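You operate a simulated robot arm through the tools that you are given. There is no shell and no other tool. Be economical: measure what you need, move in short steps, check, and stop when the job is done.

Carry out the task below with a simulated robot arm. There is one attempt and no reset: what you move stays moved.

JOB
Wipe off both sticky marks with the napkin that the today card names.
Fine: press it on the suds first and put it back. What is to be rubbed or washed off counts as gone when no trace of it is left.
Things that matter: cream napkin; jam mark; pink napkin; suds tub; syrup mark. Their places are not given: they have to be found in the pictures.

Only the result counts: the job must be done as asked and must still hold three seconds after the hand-in. Knocking over, shifting, dropping, spilling or breaking anything else fails it. Flat cloth is picked up by pressing the open fingertips on it (5 to 10 N) and closing them slowly along it; thin cloth reads only 2 to 8 mm in the jaws.

ROBOT AND FRAMES
A 7-joint arm with a two-finger parallel gripper, fixed in place. Base frame: the origin is at the foot of the arm, x ahead of it, y to its left, z up; the work surface is at about z = 0.92. Units: m, degrees, N and s.
With the tool pointing down near the work surface it reaches from about 0.28 to 0.68 m from the base axis. Its first joint turns from -66.0 to 66.0 degrees. Payload 1.57 kg.
The tool frame sits at the grasp point between the pads (the TCP): z along the fingers, y along the line on which they close. The tips reach 0.03 m beyond it. The gripper opens to 0.11 m. The fingers are 0.024 m wide and 0.012 m thick; the gripper's body (0.048 by 0.112 m) begins 0.078 m behind the TCP.
Orientation is told as [roll, pitch, yaw] about the base's x, y, z axes, in that order, counted from this pose: with the fingers straight down and closing along the base's y, the tool's x points along the base's -x, its y along +y and its z along -z.

CONTROLS
- The arm moves only by the tool arm_command. Its argument "commands" is text: rows parted by semicolons, each of 7 numbers parted by spaces: the turn, a rotation vector about the base's x, y, z in rad, then the shift along the base's x, y, z in m, then the closure in counts, from 0 (fully open) to 255 (shut). In form: wx wy wz tx ty tz claw; .... A call has 1 to 10 rows; each row shifts and turns the commanded pose from where the row before left it. Rows are played at 5 a second. More than 0.05 m and 8.6 degrees between two rows, or a gripper value outside its range, and nothing of the call is played. A pose out of reach is approached as far as the arm can. The call stops where the force on the tool passes 50 N (or 10 N more than at its start, if that is more) or the arm is blocked; 0.2 s more then pass. Each finger travels about 0.108 m/s and halts on what it meets, pressing with about 42 N; the grip force reading is that of the motor and also rises with nothing between the fingers. The clock runs only during rows and for 0.2 s after the last one: add rows that do not move to give the fingers time. It gives the time, the measured TCP pose, the force on the tool (base axes), the opening and the grip force at its end, in the units of the frame above (readings bear some noise), with the torque about the TCP (base axes, N m) and any sound that the robot's microphone picked up.
- Cameras (640 x 400 px; columns grow to the right, rows downward): "scene" is fixed at [0.1587, -0.3898, 1.3937]; the picture's right is [0.84, -0.54, 0.00], its down [-0.36, -0.55, -0.76] and it looks along [0.41, 0.63, -0.65] (base axes); focal length 286 px, centre (320, 200). "wrist" rides on the gripper at [0.07, 0.016, -0.141] in the tool frame; the picture's right is [-0.23, 0.97, 0.00], its down [-0.86, -0.20, -0.48] and it looks along [-0.47, -0.11, 0.88] (tool axes); focal length 222 px, centre (320, 200).
- capture(camera): a new picture of that camera. The clock stands still meanwhile.
- locate(camera, pixels): there is no depth. For up to 12 entries [column, row, z] of the newest picture of that camera ("zoom" is the newest enlarged one), the place [x, y] in the base frame at which the ray of that pixel passes the height z, good to about 0.002 m. The clock stands still meanwhile.
- enlarge(camera, box): a new picture of the part [left, top, right, bottom] of that camera's present view, enlarged. The clock stands still meanwhile.
- job_done(): hands the job in; it is judged then, once.

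Work in short steps. Measure before you move; look again where a grasp or a placing could have gone wrong, and mend it. You have 80 turns and 54 pictures in all, those below and enlarged ones among them. Open the gripper and draw the arm clear of the work before you hand the job in, unless the task says otherwise; then end with one line.

The tools are called by a JSON object that holds its "fn" and its "kwargs". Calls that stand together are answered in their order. arm_command: Moves the arm, as the interface text tells. Its arguments: {"type":"object","properties":{"commands":{"type":"string"}},"required":["commands"]} The other tools are called the same way: capture (camera) takes a picture; locate (camera, pixels) gives the place at which the rays of pixels pass given heights; enlarge (camera, box) takes an enlarged picture of a part of a camera's view; job_done () hands the job in.

At the start:

```text
clock: 0.0
eef_pos: [0.4368, -0.0371, 1.1753]
orientation: [0.0, 0.0, 0.0]
force: [-0.4, 0.2, -0.4]
moment: [0.02, -0.03, -0.02]
gripper_width: 0.1099
grip_force: 0.0
```

scene: 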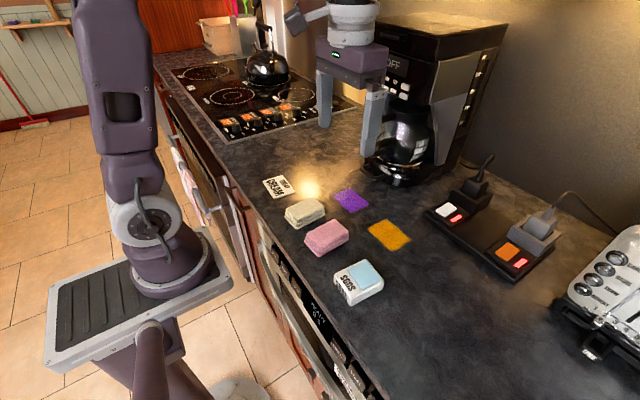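
wrist: 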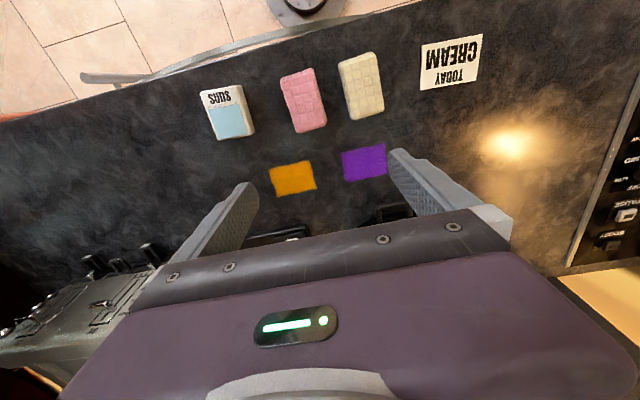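

The card reads "TODAY CREAM". I enlarge the scene around the napkins, marks and tub to measure them.

{"fn": "enlarge", "kwargs": {"camera": "scene", "box": [250, 160, 430, 310]}}

{"fn": "enlarge", "kwargs": {"camera": "wrist", "box": [190, 20, 490, 210]}}

{"fn": "locate", "kwargs": {"camera": "wrist", "pixels": [[338, 62, 0.95], [375, 52, 0.95], [384, 112, 0.95], [350, 121, 0.95], [293, 178, 0.92], [364, 162, 0.92], [231, 122, 0.95], [303, 102, 0.95]]}}

{"fn": "locate", "kwargs": {"camera": "scene", "pixels": [[390, 235, 0.92], [351, 200, 0.92], [305, 208, 0.95], [367, 275, 0.95], [287, 222, 0.92], [325, 219, 0.92]]}}

```text
2.67 times, centred on (340, 235) of scene
```

zoom: 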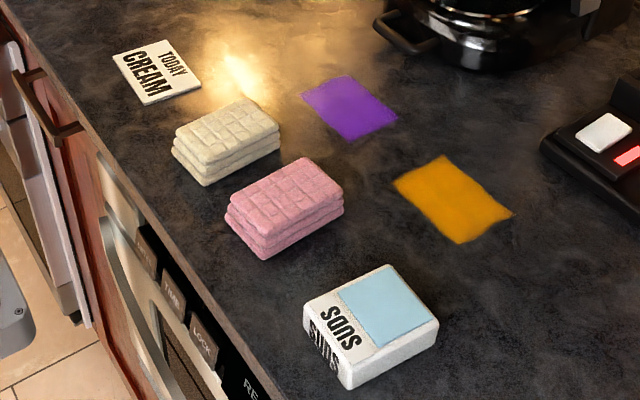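

```text
2.11 times, centred on (340, 115) of wrist
```

zoom: 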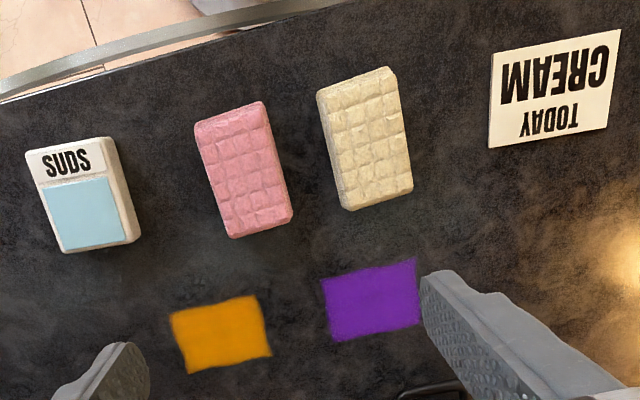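

```text
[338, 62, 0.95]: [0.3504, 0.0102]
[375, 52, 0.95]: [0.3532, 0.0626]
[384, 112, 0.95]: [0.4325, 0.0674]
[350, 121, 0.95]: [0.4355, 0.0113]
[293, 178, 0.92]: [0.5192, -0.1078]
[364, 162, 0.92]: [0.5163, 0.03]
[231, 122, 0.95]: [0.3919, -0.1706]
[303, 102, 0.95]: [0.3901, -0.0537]
```

```text
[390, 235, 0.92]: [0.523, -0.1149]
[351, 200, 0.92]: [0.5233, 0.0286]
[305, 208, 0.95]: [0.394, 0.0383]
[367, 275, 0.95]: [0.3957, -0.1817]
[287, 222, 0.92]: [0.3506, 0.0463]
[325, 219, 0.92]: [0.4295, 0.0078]
```

The cream napkin is a folded pad at about (0.393, 0.038), some 0.053 wide in y and aligned with x. I move above it with the jaws partly closed, so the finger fits the gap to the pink one, and then look.

{"fn": "arm_command", "kwargs": {"commands": "0 0 0 -0.015 0.025 -0.03 72; 0 0 0 -0.015 0.025 -0.03 72; 0 0 0 -0.013 0.025 -0.03 72; 0 0 0 0 0 -0.04 72; 0 0 0 0 0 -0.025 72; 0 0 0 0 0 0 72"}}

{"fn": "capture", "kwargs": {"camera": "wrist"}}

{"fn": "enlarge", "kwargs": {"camera": "scene", "box": [250, 160, 430, 310]}}

```text
clock: 1.4
eef_pos: [0.3915, 0.0392, 1.0211]
orientation: [0.0, 0.0, -0.1]
force: [0.5, -0.6, -0.5]
moment: [0.03, -0.05, -0.01]
gripper_width: 0.079
grip_force: 0.1
```

```text
49 pictures are left
```

wrist: 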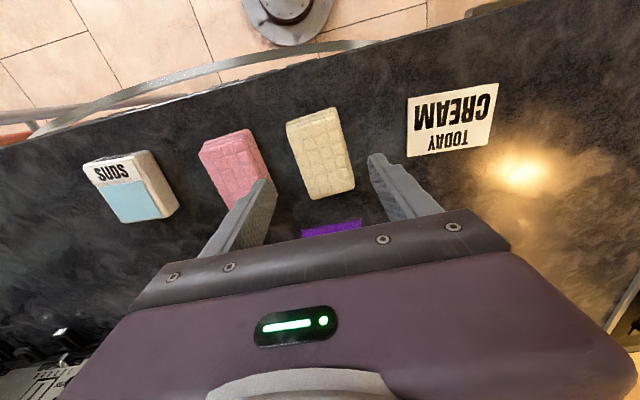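

```text
2.67 times, centred on (340, 235) of scene
```

zoom: 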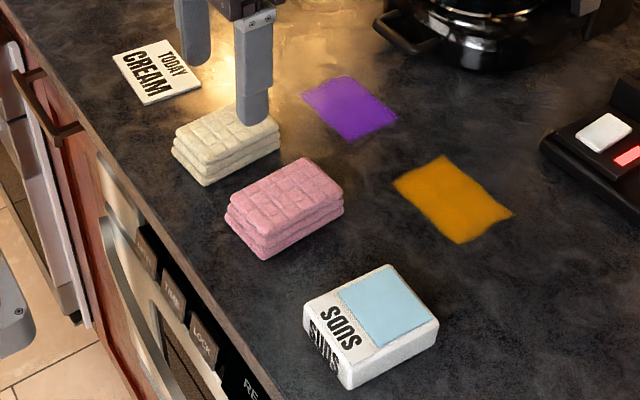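

Now I measure the napkin, pink edge and suds pad in this closer wrist view.

{"fn": "locate", "kwargs": {"camera": "wrist", "pixels": [[287, 123, 0.945], [335, 108, 0.945], [354, 182, 0.945], [311, 193, 0.945], [250, 130, 0.945], [268, 178, 0.945], [97, 188, 0.945], [145, 178, 0.945], [164, 213, 0.945], [122, 223, 0.945]]}}

{"fn": "locate", "kwargs": {"camera": "zoom", "pixels": [[175, 128, 0.945], [244, 98, 0.945], [279, 127, 0.945], [205, 163, 0.945], [205, 186, 0.92], [338, 290, 0.945], [387, 265, 0.945], [433, 317, 0.945], [382, 347, 0.945], [345, 390, 0.92]]}}

```text
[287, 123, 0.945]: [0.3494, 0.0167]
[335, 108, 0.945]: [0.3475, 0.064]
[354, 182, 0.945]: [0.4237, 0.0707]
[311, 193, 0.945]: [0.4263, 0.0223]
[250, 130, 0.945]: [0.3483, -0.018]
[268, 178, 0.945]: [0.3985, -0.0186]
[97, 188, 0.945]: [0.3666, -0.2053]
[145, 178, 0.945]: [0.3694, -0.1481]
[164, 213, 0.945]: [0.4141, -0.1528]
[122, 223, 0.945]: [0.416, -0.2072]
```

```text
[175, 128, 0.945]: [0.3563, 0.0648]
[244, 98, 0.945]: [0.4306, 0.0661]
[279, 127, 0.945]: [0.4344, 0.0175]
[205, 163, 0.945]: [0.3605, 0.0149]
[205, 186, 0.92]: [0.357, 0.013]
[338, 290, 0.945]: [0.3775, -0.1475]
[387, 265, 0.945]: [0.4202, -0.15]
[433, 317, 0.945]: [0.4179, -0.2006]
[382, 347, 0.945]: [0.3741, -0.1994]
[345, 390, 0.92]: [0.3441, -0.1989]
```

Views agree: the napkin spans x 0.352–0.43, y 0.016–0.067, with its top near z 0.945; the pink one's edge is at y ≈ -0.018. I centre at y 0.042, lower until the tips are at about 0.931, and close.

{"fn": "arm_command", "kwargs": {"commands": "0 0 0 0 0.003 -0.02 72; 0 0 0 0 0 -0.02 72; 0 0 0 0 0 -0.02 72; 0 0 0 0 0 0 72; 0 0 0 0 0 0 110; 0 0 0 0 0 0 150; 0 0 0 0 0 0 180; 0 0 0 0 0 0 200; 0 0 0 0 0 0 200"}}

{"fn": "enlarge", "kwargs": {"camera": "scene", "box": [250, 160, 430, 310]}}

```text
clock: 3.4
eef_pos: [0.3926, 0.0409, 0.9622]
orientation: [-0.1, 0.0, 0.0]
force: [0.2, -0.3, -0.1]
moment: [0.03, 0.02, -0.03]
gripper_width: 0.0551
grip_force: 41.8
```

```text
2.67 times, centred on (340, 235) of scene
```

zoom: 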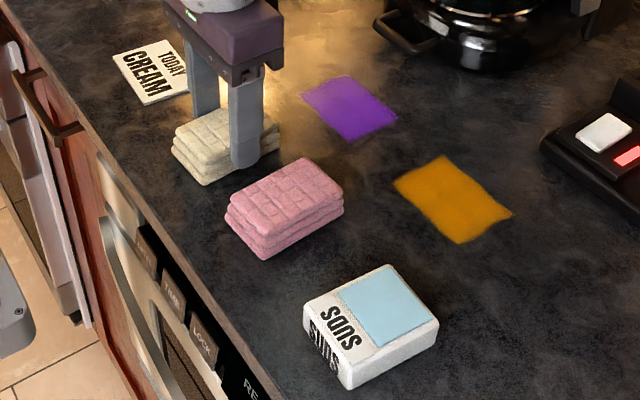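

The grip holds at 0.055 m. I lift and carry it over the suds pad at (0.397, -0.176).

{"fn": "arm_command", "kwargs": {"commands": "0 0 0 0 0 0.03 200; 0 0 0 0 0 0.04 200; 0 0 0 0 -0.04 0.01 200; 0 0 0 0 -0.045 0 200; 0 0 0 0.004 -0.045 0 200; 0 0 0 0 -0.045 0 200; 0 0 0 0 -0.042 0 200; 0 0 0 0 0 0 200; 0 0 0 0 0 0 200"}}

{"fn": "capture", "kwargs": {"camera": "scene"}}

```text
clock: 5.4
eef_pos: [0.3965, -0.1751, 1.0416]
orientation: [0.0, -0.1, 0.0]
force: [-0.4, 0.6, -1.4]
moment: [0.0, 0.01, 0.02]
gripper_width: 0.0543
grip_force: 41.7
```

```text
46 pictures are left
```

scene: 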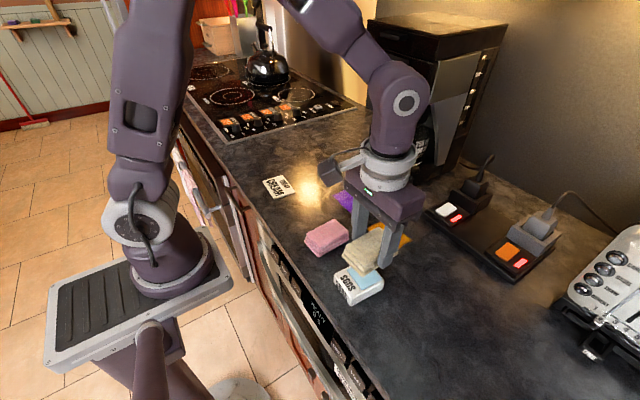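

The napkin hangs over the tub. I lower in small steps until contact, expected near TCP z 0.987.

{"fn": "arm_command", "kwargs": {"commands": "0 0 0 0 0 -0.02 200; 0 0 0 0 0 -0.02 200; 0 0 0 0 0 -0.008 200; 0 0 0 0 0 -0.004 200; 0 0 0 0 0 -0.002 200; 0 0 0 0 0 0 200"}}

```text
clock: 6.8
eef_pos: [0.3972, -0.1755, 0.9879]
orientation: [0.0, -0.2, 0.0]
force: [-0.8, -1.3, 46.4]
moment: [0.01, -0.06, 0.25]
gripper_width: 0.0539
grip_force: 41.8
```

46 N of contact, which is a firm press. I lift and look.

{"fn": "arm_command", "kwargs": {"commands": "0 0 0 0 0 0 200; 0 0 0 0 0 0.02 200; 0 0 0 0 0 0.03 200; 0 0 0 0 0 0.02 200; 0 0 0 0 0 0 200"}}

{"fn": "enlarge", "kwargs": {"camera": "scene", "box": [250, 160, 430, 310]}}

{"fn": "capture", "kwargs": {"camera": "wrist"}}

```text
clock: 8.0
eef_pos: [0.3956, -0.1743, 1.0582]
orientation: [-0.1, 0.1, 0.0]
force: [0.3, 0.0, -0.2]
moment: [0.03, -0.01, 0.01]
gripper_width: 0.0539
grip_force: 42.4
```

```text
2.67 times, centred on (340, 235) of scene
```

zoom: 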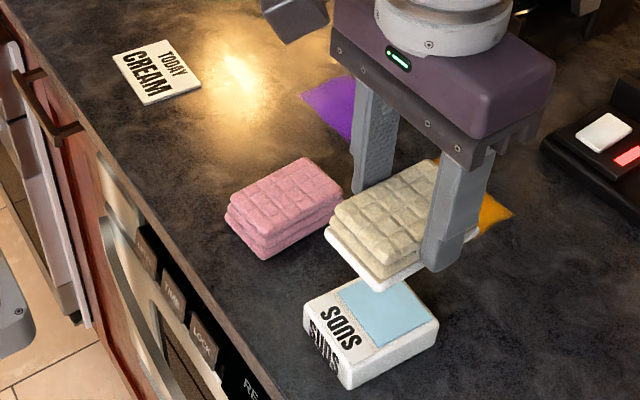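

```text
44 pictures are left
```

wrist: 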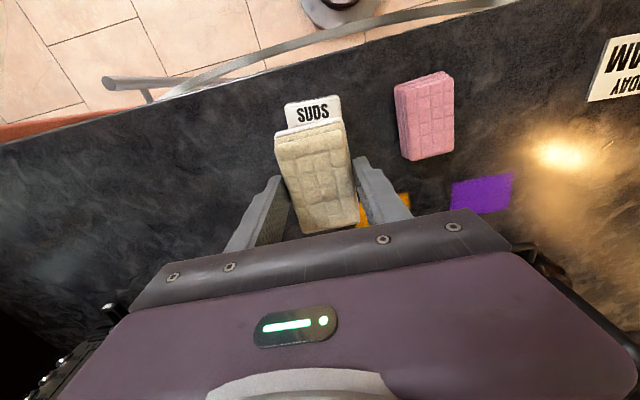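

The napkin's underside is now white with suds. I locate the corners of the marks (same zoom frame as the first enlargement).

{"fn": "locate", "kwargs": {"camera": "zoom", "pixels": [[393, 185, 0.92], [444, 155, 0.92], [513, 213, 0.92], [461, 243, 0.92], [302, 97, 0.92], [348, 75, 0.92], [398, 120, 0.92], [355, 140, 0.92]]}}

```text
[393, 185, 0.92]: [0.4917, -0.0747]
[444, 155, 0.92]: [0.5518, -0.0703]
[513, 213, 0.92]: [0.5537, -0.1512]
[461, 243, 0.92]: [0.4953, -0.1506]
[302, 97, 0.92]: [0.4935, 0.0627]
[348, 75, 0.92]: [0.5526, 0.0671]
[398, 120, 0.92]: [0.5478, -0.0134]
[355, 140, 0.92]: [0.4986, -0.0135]
```

Orange: x 0.492–0.554, y -0.151…-0.070; purple: x 0.494–0.553, y -0.014…0.067. I move over the orange one's lower end and come down to just above the surface; I also check the carafe handle's place.

{"fn": "arm_command", "kwargs": {"commands": "0 0 0 0.04 0.01 0 200; 0 0 0 0.04 0.01 0 200; 0 0 0 0.04 0.014 0 200; 0 0 0 0.0064 0 -0.03 200; 0 0 0 0 0 -0.04 200; 0 0 0 0 0 -0.018 200; 0 0 0 0 0 0 200"}}

{"fn": "locate", "kwargs": {"camera": "zoom", "pixels": [[405, 50, 0.92], [405, 50, 0.97], [375, 28, 0.97], [375, 28, 0.92]]}}

{"fn": "capture", "kwargs": {"camera": "scene"}}

```text
clock: 9.6
eef_pos: [0.5215, -0.1428, 0.9686]
orientation: [-0.1, 0.0, 0.0]
force: [0.3, -0.2, 0.2]
moment: [-0.01, -0.02, 0.01]
gripper_width: 0.0537
grip_force: 42.0
```

```text
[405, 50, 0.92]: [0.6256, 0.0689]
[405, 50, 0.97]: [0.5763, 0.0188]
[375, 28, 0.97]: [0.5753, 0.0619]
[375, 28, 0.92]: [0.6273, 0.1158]
```

```text
43 pictures are left
```

scene: 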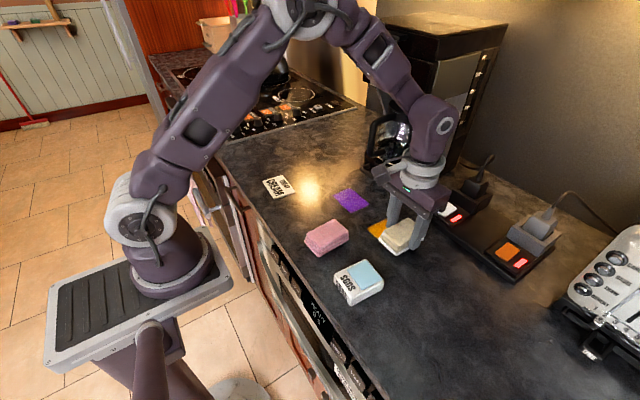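

Napkin is above the orange mark's near end. I lower by millimetres to find contact.

{"fn": "arm_command", "kwargs": {"commands": "0 0 0 0 0 -0.003 200; 0 0 0 0 0 -0.002 200; 0 0 0 0 0 0 200"}}

```text
clock: 10.4
eef_pos: [0.5216, -0.1411, 0.9628]
orientation: [0.0, 0.0, 0.0]
force: [-0.2, 1.0, -0.8]
moment: [0.03, 0.0, 0.0]
gripper_width: 0.0535
grip_force: 41.2
```

{"fn": "arm_command", "kwargs": {"commands": "0 0 0 0 0 -0.001 200; 0 0 0 0 0 -0.001 200; 0 0 0 0 0 0 200"}}

```text
clock: 11.2
eef_pos: [0.5224, -0.1418, 0.9629]
orientation: [-0.1, -0.1, 0.0]
force: [0.0, -0.6, -0.9]
moment: [0.0, 0.01, 0.01]
gripper_width: 0.0536
grip_force: 41.8
```

No contact yet, so I go down a further 2 mm in steps.

{"fn": "arm_command", "kwargs": {"commands": "0 0 0 0 0 -0.001 200; 0 0 0 0 0 0 200; 0 0 0 0 0 0 200"}}

{"fn": "arm_command", "kwargs": {"commands": "0 0 0 0 0 -0.001 200; 0 0 0 0 0 0 200; 0 0 0 0 0 0 200"}}

```text
clock: 12.0
eef_pos: [0.5219, -0.1416, 0.9609]
orientation: [-0.1, 0.0, -0.1]
force: [0.4, 0.6, -0.7]
moment: [0.02, 0.0, 0.01]
gripper_width: 0.0536
grip_force: 41.7
```

```text
clock: 12.8
eef_pos: [0.5236, -0.1414, 0.9604]
orientation: [0.0, 0.0, -0.1]
force: [-0.2, -0.5, -1.0]
moment: [0.0, 0.0, -0.03]
gripper_width: 0.0535
grip_force: 41.6
```

Still free; the press may have slid the pad up a little in the jaws. I look closely.

{"fn": "enlarge", "kwargs": {"camera": "scene", "box": [340, 170, 460, 270]}}

{"fn": "arm_command", "kwargs": {"commands": "0 0 0 0 0 -0.001 200; 0 0 0 0 0 0 200; 0 0 0 0 0 0 200"}}

```text
4.00 times, centred on (400, 220) of scene
```

zoom: 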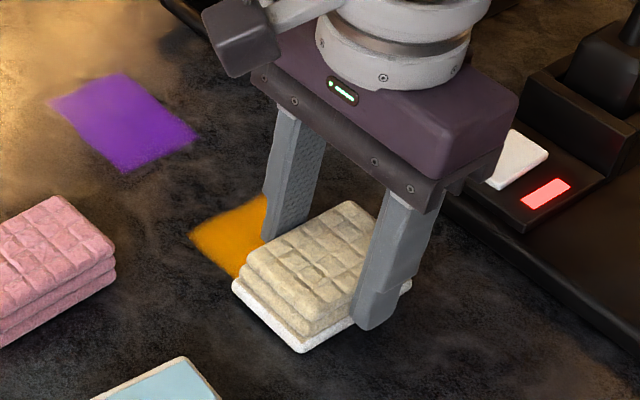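

```text
clock: 13.6
eef_pos: [0.5225, -0.1412, 0.9599]
orientation: [0.1, 0.0, 0.0]
force: [-1.4, -0.7, 2.1]
moment: [0.03, -0.09, -0.01]
gripper_width: 0.0537
grip_force: 41.7
```

First contact (about 3 N). I press a further 1 mm.

{"fn": "arm_command", "kwargs": {"commands": "0 0 0 0 0 -0.0007 200; 0 0 0 0 0 0 200; 0 0 0 0 0 0 200"}}

```text
clock: 14.4
eef_pos: [0.5236, -0.1411, 0.9592]
orientation: [0.1, -0.1, 0.0]
force: [-2.5, -0.2, 12.9]
moment: [0.01, -0.44, 0.01]
gripper_width: 0.0536
grip_force: 41.8
```

13 N. I stroke along y to -0.08 and back.

{"fn": "arm_command", "kwargs": {"commands": "0 0 0 0 0.012 0 200; 0 0 0 0 0.016 0 200; 0 0 0 0 0.018 0 200; 0 0 0 0 0.018 0 200; 0 0 0 0 0 0 200; 0 0 0 0 -0.016 0 200; 0 0 0 0 -0.018 0 200; 0 0 0 0 -0.018 0 200; 0 0 0 0 -0.016 0 200; 0 0 0 0 0 0 200"}}

{"fn": "enlarge", "kwargs": {"camera": "scene", "box": [340, 170, 460, 270]}}

```text
clock: 16.6
eef_pos: [0.5237, -0.146, 0.9585]
orientation: [0.0, 0.1, 0.0]
force: [-0.7, 10.8, 20.8]
moment: [0.4, -0.2, 0.06]
gripper_width: 0.0537
grip_force: 41.7
```

```text
4.00 times, centred on (400, 220) of scene
```

zoom: 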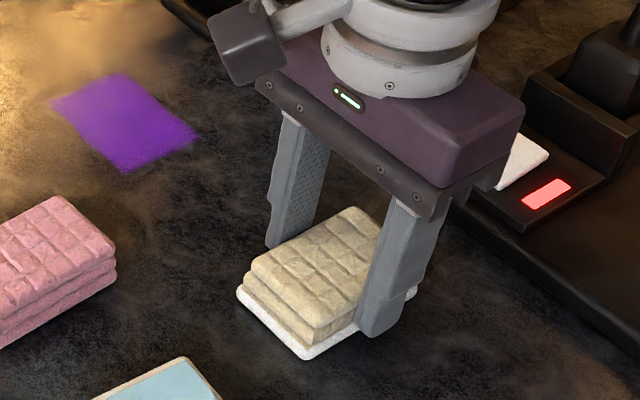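

The visible part is wiped clean. I make a second pass with small x offsets, then lift and check.

{"fn": "arm_command", "kwargs": {"commands": "0 0 0 0.006 0 0 200; 0 0 0 0 0.022 0 200; 0 0 0 0 0.022 0 200; 0 0 0 0 0.022 0 200; 0 0 0 -0.010 0 0 200; 0 0 0 0 -0.022 0 200; 0 0 0 0 -0.022 0 200; 0 0 0 0 -0.022 0 200; 0 0 0 0.005 0 0 200; 0 0 0 0 0 0.03 200"}}

{"fn": "arm_command", "kwargs": {"commands": "0 0 0 0 0.03 0.02 200; 0 0 0 0 0.045 0 200; 0 0 0 0 0.045 0 200; 0 0 0 0 0 0 200"}}

{"fn": "enlarge", "kwargs": {"camera": "scene", "box": [320, 160, 460, 270]}}

{"fn": "capture", "kwargs": {"camera": "wrist"}}

```text
clock: 18.8
eef_pos: [0.5239, -0.1449, 0.9878]
orientation: [0.0, 0.0, 0.0]
force: [0.1, -0.5, -0.9]
moment: [-0.01, 0.0, 0.0]
gripper_width: 0.0537
grip_force: 42.0
```

```text
clock: 19.8
eef_pos: [0.5241, -0.0257, 1.0091]
orientation: [0.0, -0.1, 0.0]
force: [0.1, 0.5, 0.8]
moment: [-0.01, 0.01, 0.0]
gripper_width: 0.0533
grip_force: 42.2
```

```text
3.64 times, centred on (390, 215) of scene
```

zoom: 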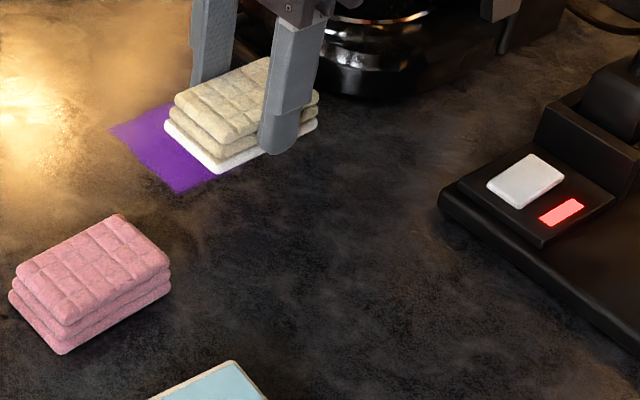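

```text
39 pictures are left
```

wrist: 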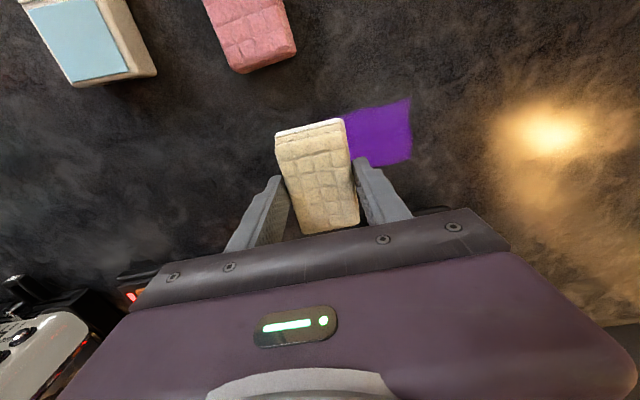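

Orange is gone without trace and the pad's underside is still white. Before wiping purple I check the clearance to the carafe.

{"fn": "enlarge", "kwargs": {"camera": "scene", "box": [290, 60, 470, 220]}}

```text
2.50 times, centred on (380, 140) of scene
```

zoom: 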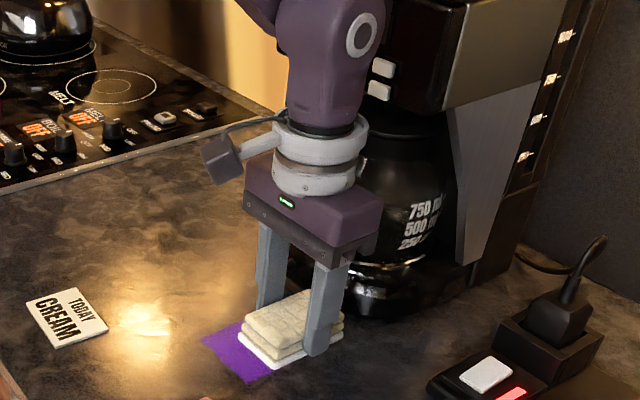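

The carafe handle's nearest edge is near x ≈ 0.59, y ≈ 0.065, z ≈ 0.96; at TCP x 0.521 the pad ends at 0.56, so it clears. I move to y ≈ 0.008, and lower to just above contact.

{"fn": "arm_command", "kwargs": {"commands": "0 0 0 -0.003 0.02 0 200; 0 0 0 0 0.012 -0.02 200; 0 0 0 0 0 -0.02 200; 0 0 0 0 0 -0.008 200; 0 0 0 0 0 0 200; 0 0 0 0 0 0 200"}}

{"fn": "arm_command", "kwargs": {"commands": "0 0 0 0 0 -0.001 200; 0 0 0 0 0 0 200; 0 0 0 0 0 0 200"}}

{"fn": "arm_command", "kwargs": {"commands": "0 0 0 0 0 -0.0008 200; 0 0 0 0 0 0 200; 0 0 0 0 0 0 200"}}

```text
clock: 21.2
eef_pos: [0.5218, 0.0063, 0.9606]
orientation: [0.0, 0.0, -0.1]
force: [-0.3, 0.0, -0.9]
moment: [0.0, -0.01, -0.01]
gripper_width: 0.0539
grip_force: 42.2
```

```text
clock: 22.0
eef_pos: [0.5213, 0.0054, 0.9592]
orientation: [-0.1, 0.0, 0.0]
force: [-0.8, -0.5, -1.0]
moment: [0.01, 0.02, 0.0]
gripper_width: 0.0536
grip_force: 41.6
```

```text
clock: 22.8
eef_pos: [0.5211, 0.006, 0.959]
orientation: [-0.1, 0.0, 0.0]
force: [0.5, -0.6, -0.6]
moment: [-0.03, 0.02, -0.02]
gripper_width: 0.0536
grip_force: 42.1
```

Not yet touching; two more 0.7 mm steps.

{"fn": "arm_command", "kwargs": {"commands": "0 0 0 0 0 -0.0007 200; 0 0 0 0 0 0 200; 0 0 0 0 0 0 200"}}

{"fn": "arm_command", "kwargs": {"commands": "0 0 0 0 0 -0.0007 200; 0 0 0 0 0 0 200; 0 0 0 0 0 0 200"}}

```text
clock: 23.6
eef_pos: [0.5217, 0.0062, 0.9582]
orientation: [0.0, -0.1, -0.1]
force: [-0.8, -1.1, 16.7]
moment: [0.01, 0.26, 0.01]
gripper_width: 0.0537
grip_force: 42.0
```

```text
clock: 24.4
eef_pos: [0.5213, 0.0071, 0.9583]
orientation: [0.0, -0.2, 0.1]
force: [-2.6, -1.5, 40.7]
moment: [-0.01, 0.33, 0.04]
gripper_width: 0.0536
grip_force: 41.9
```

40 N is more than needed; I ease off 0.7 mm and stroke along y to 0.05 and back.

{"fn": "arm_command", "kwargs": {"commands": "0 0 0 0 0 0.0007 200; 0 0 0 0 0.014 0 200; 0 0 0 0 0.016 0 200; 0 0 0 0 0.016 0 200; 0 0 0 0 0 0 200; 0 0 0 0 -0.016 0 200; 0 0 0 0 -0.018 0 200; 0 0 0 0 -0.018 0 200; 0 0 0 0 0 0 200"}}

{"fn": "enlarge", "kwargs": {"camera": "scene", "box": [290, 130, 430, 250]}}

```text
clock: 26.4
eef_pos: [0.5202, 0.0023, 0.9587]
orientation: [-0.1, 0.0, 0.1]
force: [1.6, 12.1, 20.4]
moment: [0.56, -0.18, 0.07]
gripper_width: 0.0534
grip_force: 42.3
```

```text
3.33 times, centred on (360, 190) of scene
```

zoom: 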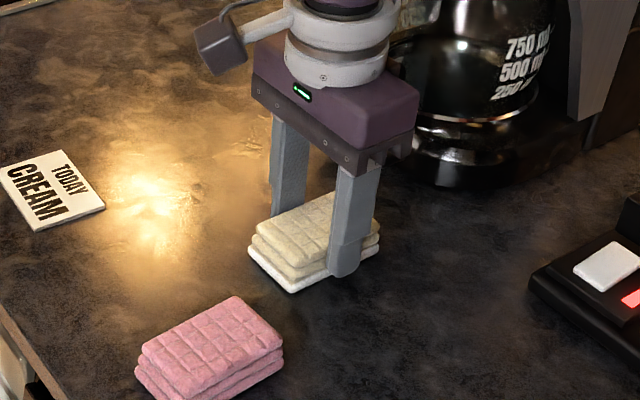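

Purple is wiped where visible; I make a second pass with small x offsets, then lift and look.

{"fn": "arm_command", "kwargs": {"commands": "0 0 0 0.005 0 0 200; 0 0 0 0 0.018 0 200; 0 0 0 0 0.018 0 200; 0 0 0 0 0.018 0 200; 0 0 0 -0.008 0 0 200; 0 0 0 0 -0.018 0 200; 0 0 0 0 -0.018 0 200; 0 0 0 0 -0.018 0 200; 0 0 0 0 0 0.03 200; 0 0 0 0 0 0.03 200"}}

{"fn": "arm_command", "kwargs": {"commands": "0 0 0 -0.03 0.01 0.02 200; 0 0 0 -0.035 0.014 0 200; 0 0 0 -0.035 0.014 0 200; 0 0 0 -0.026 0 0 200; 0 0 0 0 0 0 200; 0 0 0 0 0 0 200"}}

{"fn": "enlarge", "kwargs": {"camera": "scene", "box": [250, 160, 430, 310]}}

{"fn": "capture", "kwargs": {"camera": "wrist"}}

```text
clock: 28.6
eef_pos: [0.5176, 0.0005, 1.0182]
orientation: [0.0, 0.0, -0.1]
force: [0.3, 0.1, -0.9]
moment: [0.01, 0.0, -0.01]
gripper_width: 0.0537
grip_force: 42.1
```

```text
clock: 30.0
eef_pos: [0.3928, 0.0385, 1.0381]
orientation: [0.0, 0.0, -0.1]
force: [-0.1, -0.4, -0.8]
moment: [-0.01, 0.0, -0.02]
gripper_width: 0.0535
grip_force: 42.0
```

```text
2.67 times, centred on (340, 235) of scene
```

zoom: 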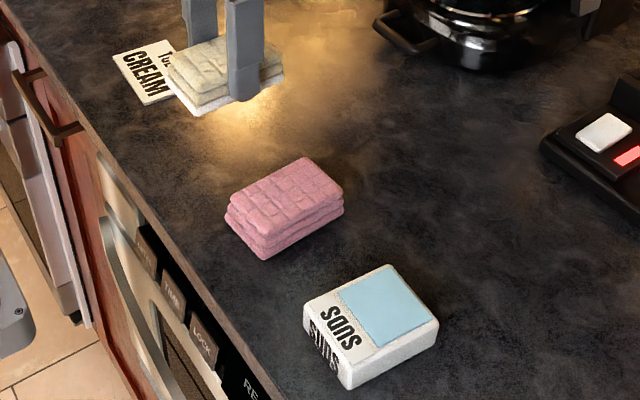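

```text
35 pictures are left
```

wrist: 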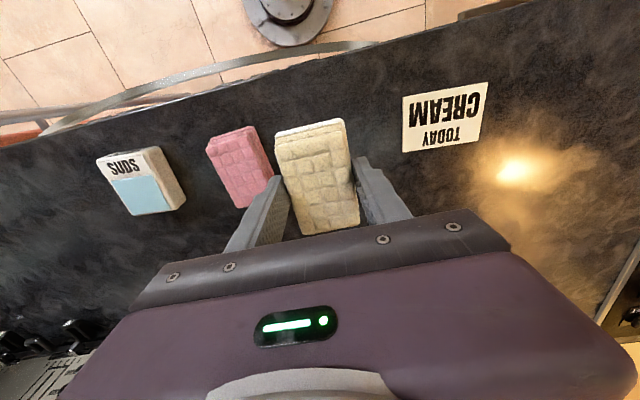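

Both marks look gone. I put the napkin back at its first place (0.393, 0.041), lowering gently.

{"fn": "arm_command", "kwargs": {"commands": "0 0 0 0 0.003 -0.03 200; 0 0 0 0 0 -0.03 200; 0 0 0 0 0 -0.015 200; 0 0 0 0 0 -0.002 200; 0 0 0 0 0 -0.001 200; 0 0 0 0 0 0 200; 0 0 0 0 0 0 200"}}

```text
clock: 31.6
eef_pos: [0.3923, 0.0406, 0.96]
orientation: [0.0, 0.0, 0.0]
force: [0.4, -0.1, -0.8]
moment: [0.01, 0.0, 0.01]
gripper_width: 0.0539
grip_force: 42.2
```

Contact should be about 1–2 mm further; I step down finely.

{"fn": "arm_command", "kwargs": {"commands": "0 0 0 0 0 -0.001 200; 0 0 0 0 0 0 200; 0 0 0 0 0 0 200"}}

{"fn": "arm_command", "kwargs": {"commands": "0 0 0 0 0 -0.0007 200; 0 0 0 0 0 0 200; 0 0 0 0 0 0 200"}}

```text
clock: 32.4
eef_pos: [0.3921, 0.0408, 0.9597]
orientation: [0.0, 0.0, 0.0]
force: [0.4, -0.7, 0.0]
moment: [-0.04, 0.02, -0.04]
gripper_width: 0.0538
grip_force: 41.9
```

```text
clock: 33.2
eef_pos: [0.3922, 0.0427, 0.9587]
orientation: [0.1, 0.0, 0.0]
force: [0.5, 0.6, -1.2]
moment: [-0.02, 0.0, 0.0]
gripper_width: 0.0537
grip_force: 42.7
```

It is within a millimetre of the surface; one more small step, then I open to the earlier width (count 72).

{"fn": "arm_command", "kwargs": {"commands": "0 0 0 0 0 -0.0007 200; 0 0 0 0 0 0 200; 0 0 0 0 0 0 150; 0 0 0 0 0 0 110; 0 0 0 0 0 0 76; 0 0 0 0 0 0 76; 0 0 0 0 0 0 76"}}

{"fn": "arm_command", "kwargs": {"commands": "0 0 0 0 0 0.02 76; 0 0 0 0 0 0.03 76; 0 0 0 0 0 0.04 76; 0 0 0 0 0 0.04 76; 0 0 0 0 0 0.04 76; 0 0 0 0 0 0.04 0; 0 0 0 0 0 0 0; 0 0 0 0 0 0 0"}}

{"fn": "enlarge", "kwargs": {"camera": "scene", "box": [250, 160, 430, 310]}}

{"fn": "capture", "kwargs": {"camera": "wrist"}}

{"fn": "enlarge", "kwargs": {"camera": "scene", "box": [320, 170, 420, 260]}}

```text
clock: 34.8
eef_pos: [0.3904, 0.0424, 0.9584]
orientation: [0.0, 0.0, 0.1]
force: [-0.4, 1.5, 1.2]
moment: [-0.03, -0.02, 0.02]
gripper_width: 0.0771
grip_force: 0.1
```

```text
clock: 36.6
eef_pos: [0.3914, 0.0413, 1.1674]
orientation: [0.0, -0.1, 0.0]
force: [0.6, -0.7, 0.4]
moment: [-0.01, -0.01, 0.03]
gripper_width: 0.1098
grip_force: 0.1
```

```text
2.67 times, centred on (340, 235) of scene
```

zoom: 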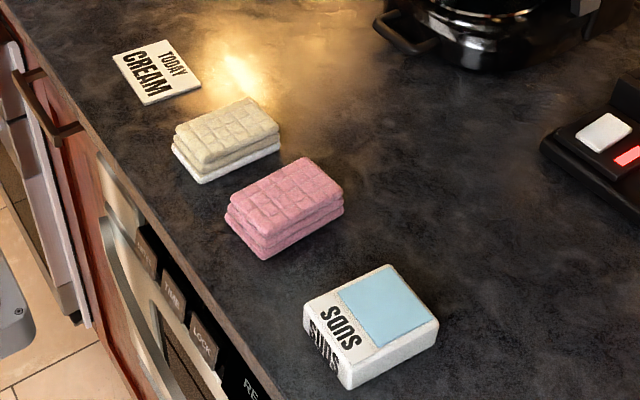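

```text
33 pictures are left
```

wrist: 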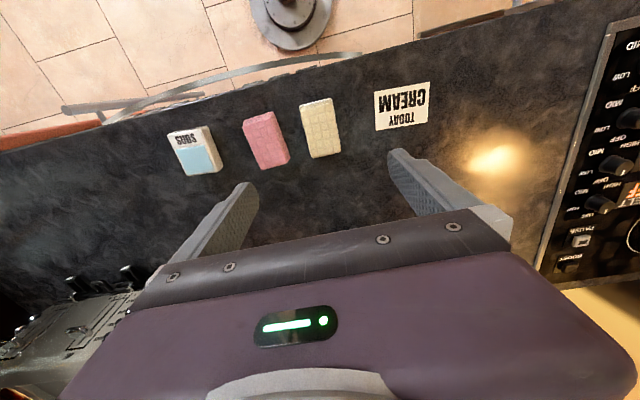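

```text
4.44 times, centred on (370, 215) of scene
```

zoom: 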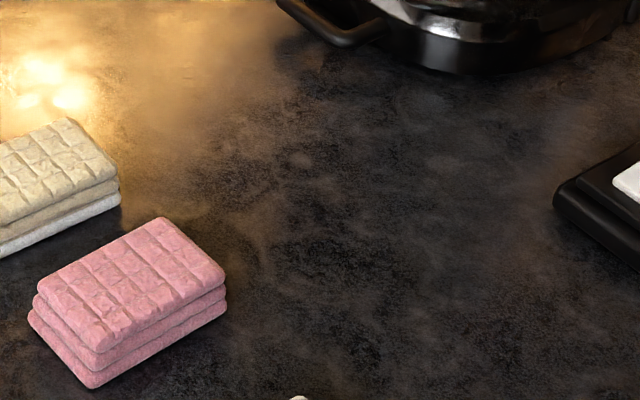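

The napkin is back in its place, no trace of either mark is left, nothing else has moved, and the open gripper is clear. I hand it in.

{"fn": "job_done", "kwargs": {}}

```text
The job is handed in.
```

I pressed the cream napkin on the suds, wiped both marks off and put it back in its place; the last pictures show no trace of either mark and nothing else moved.
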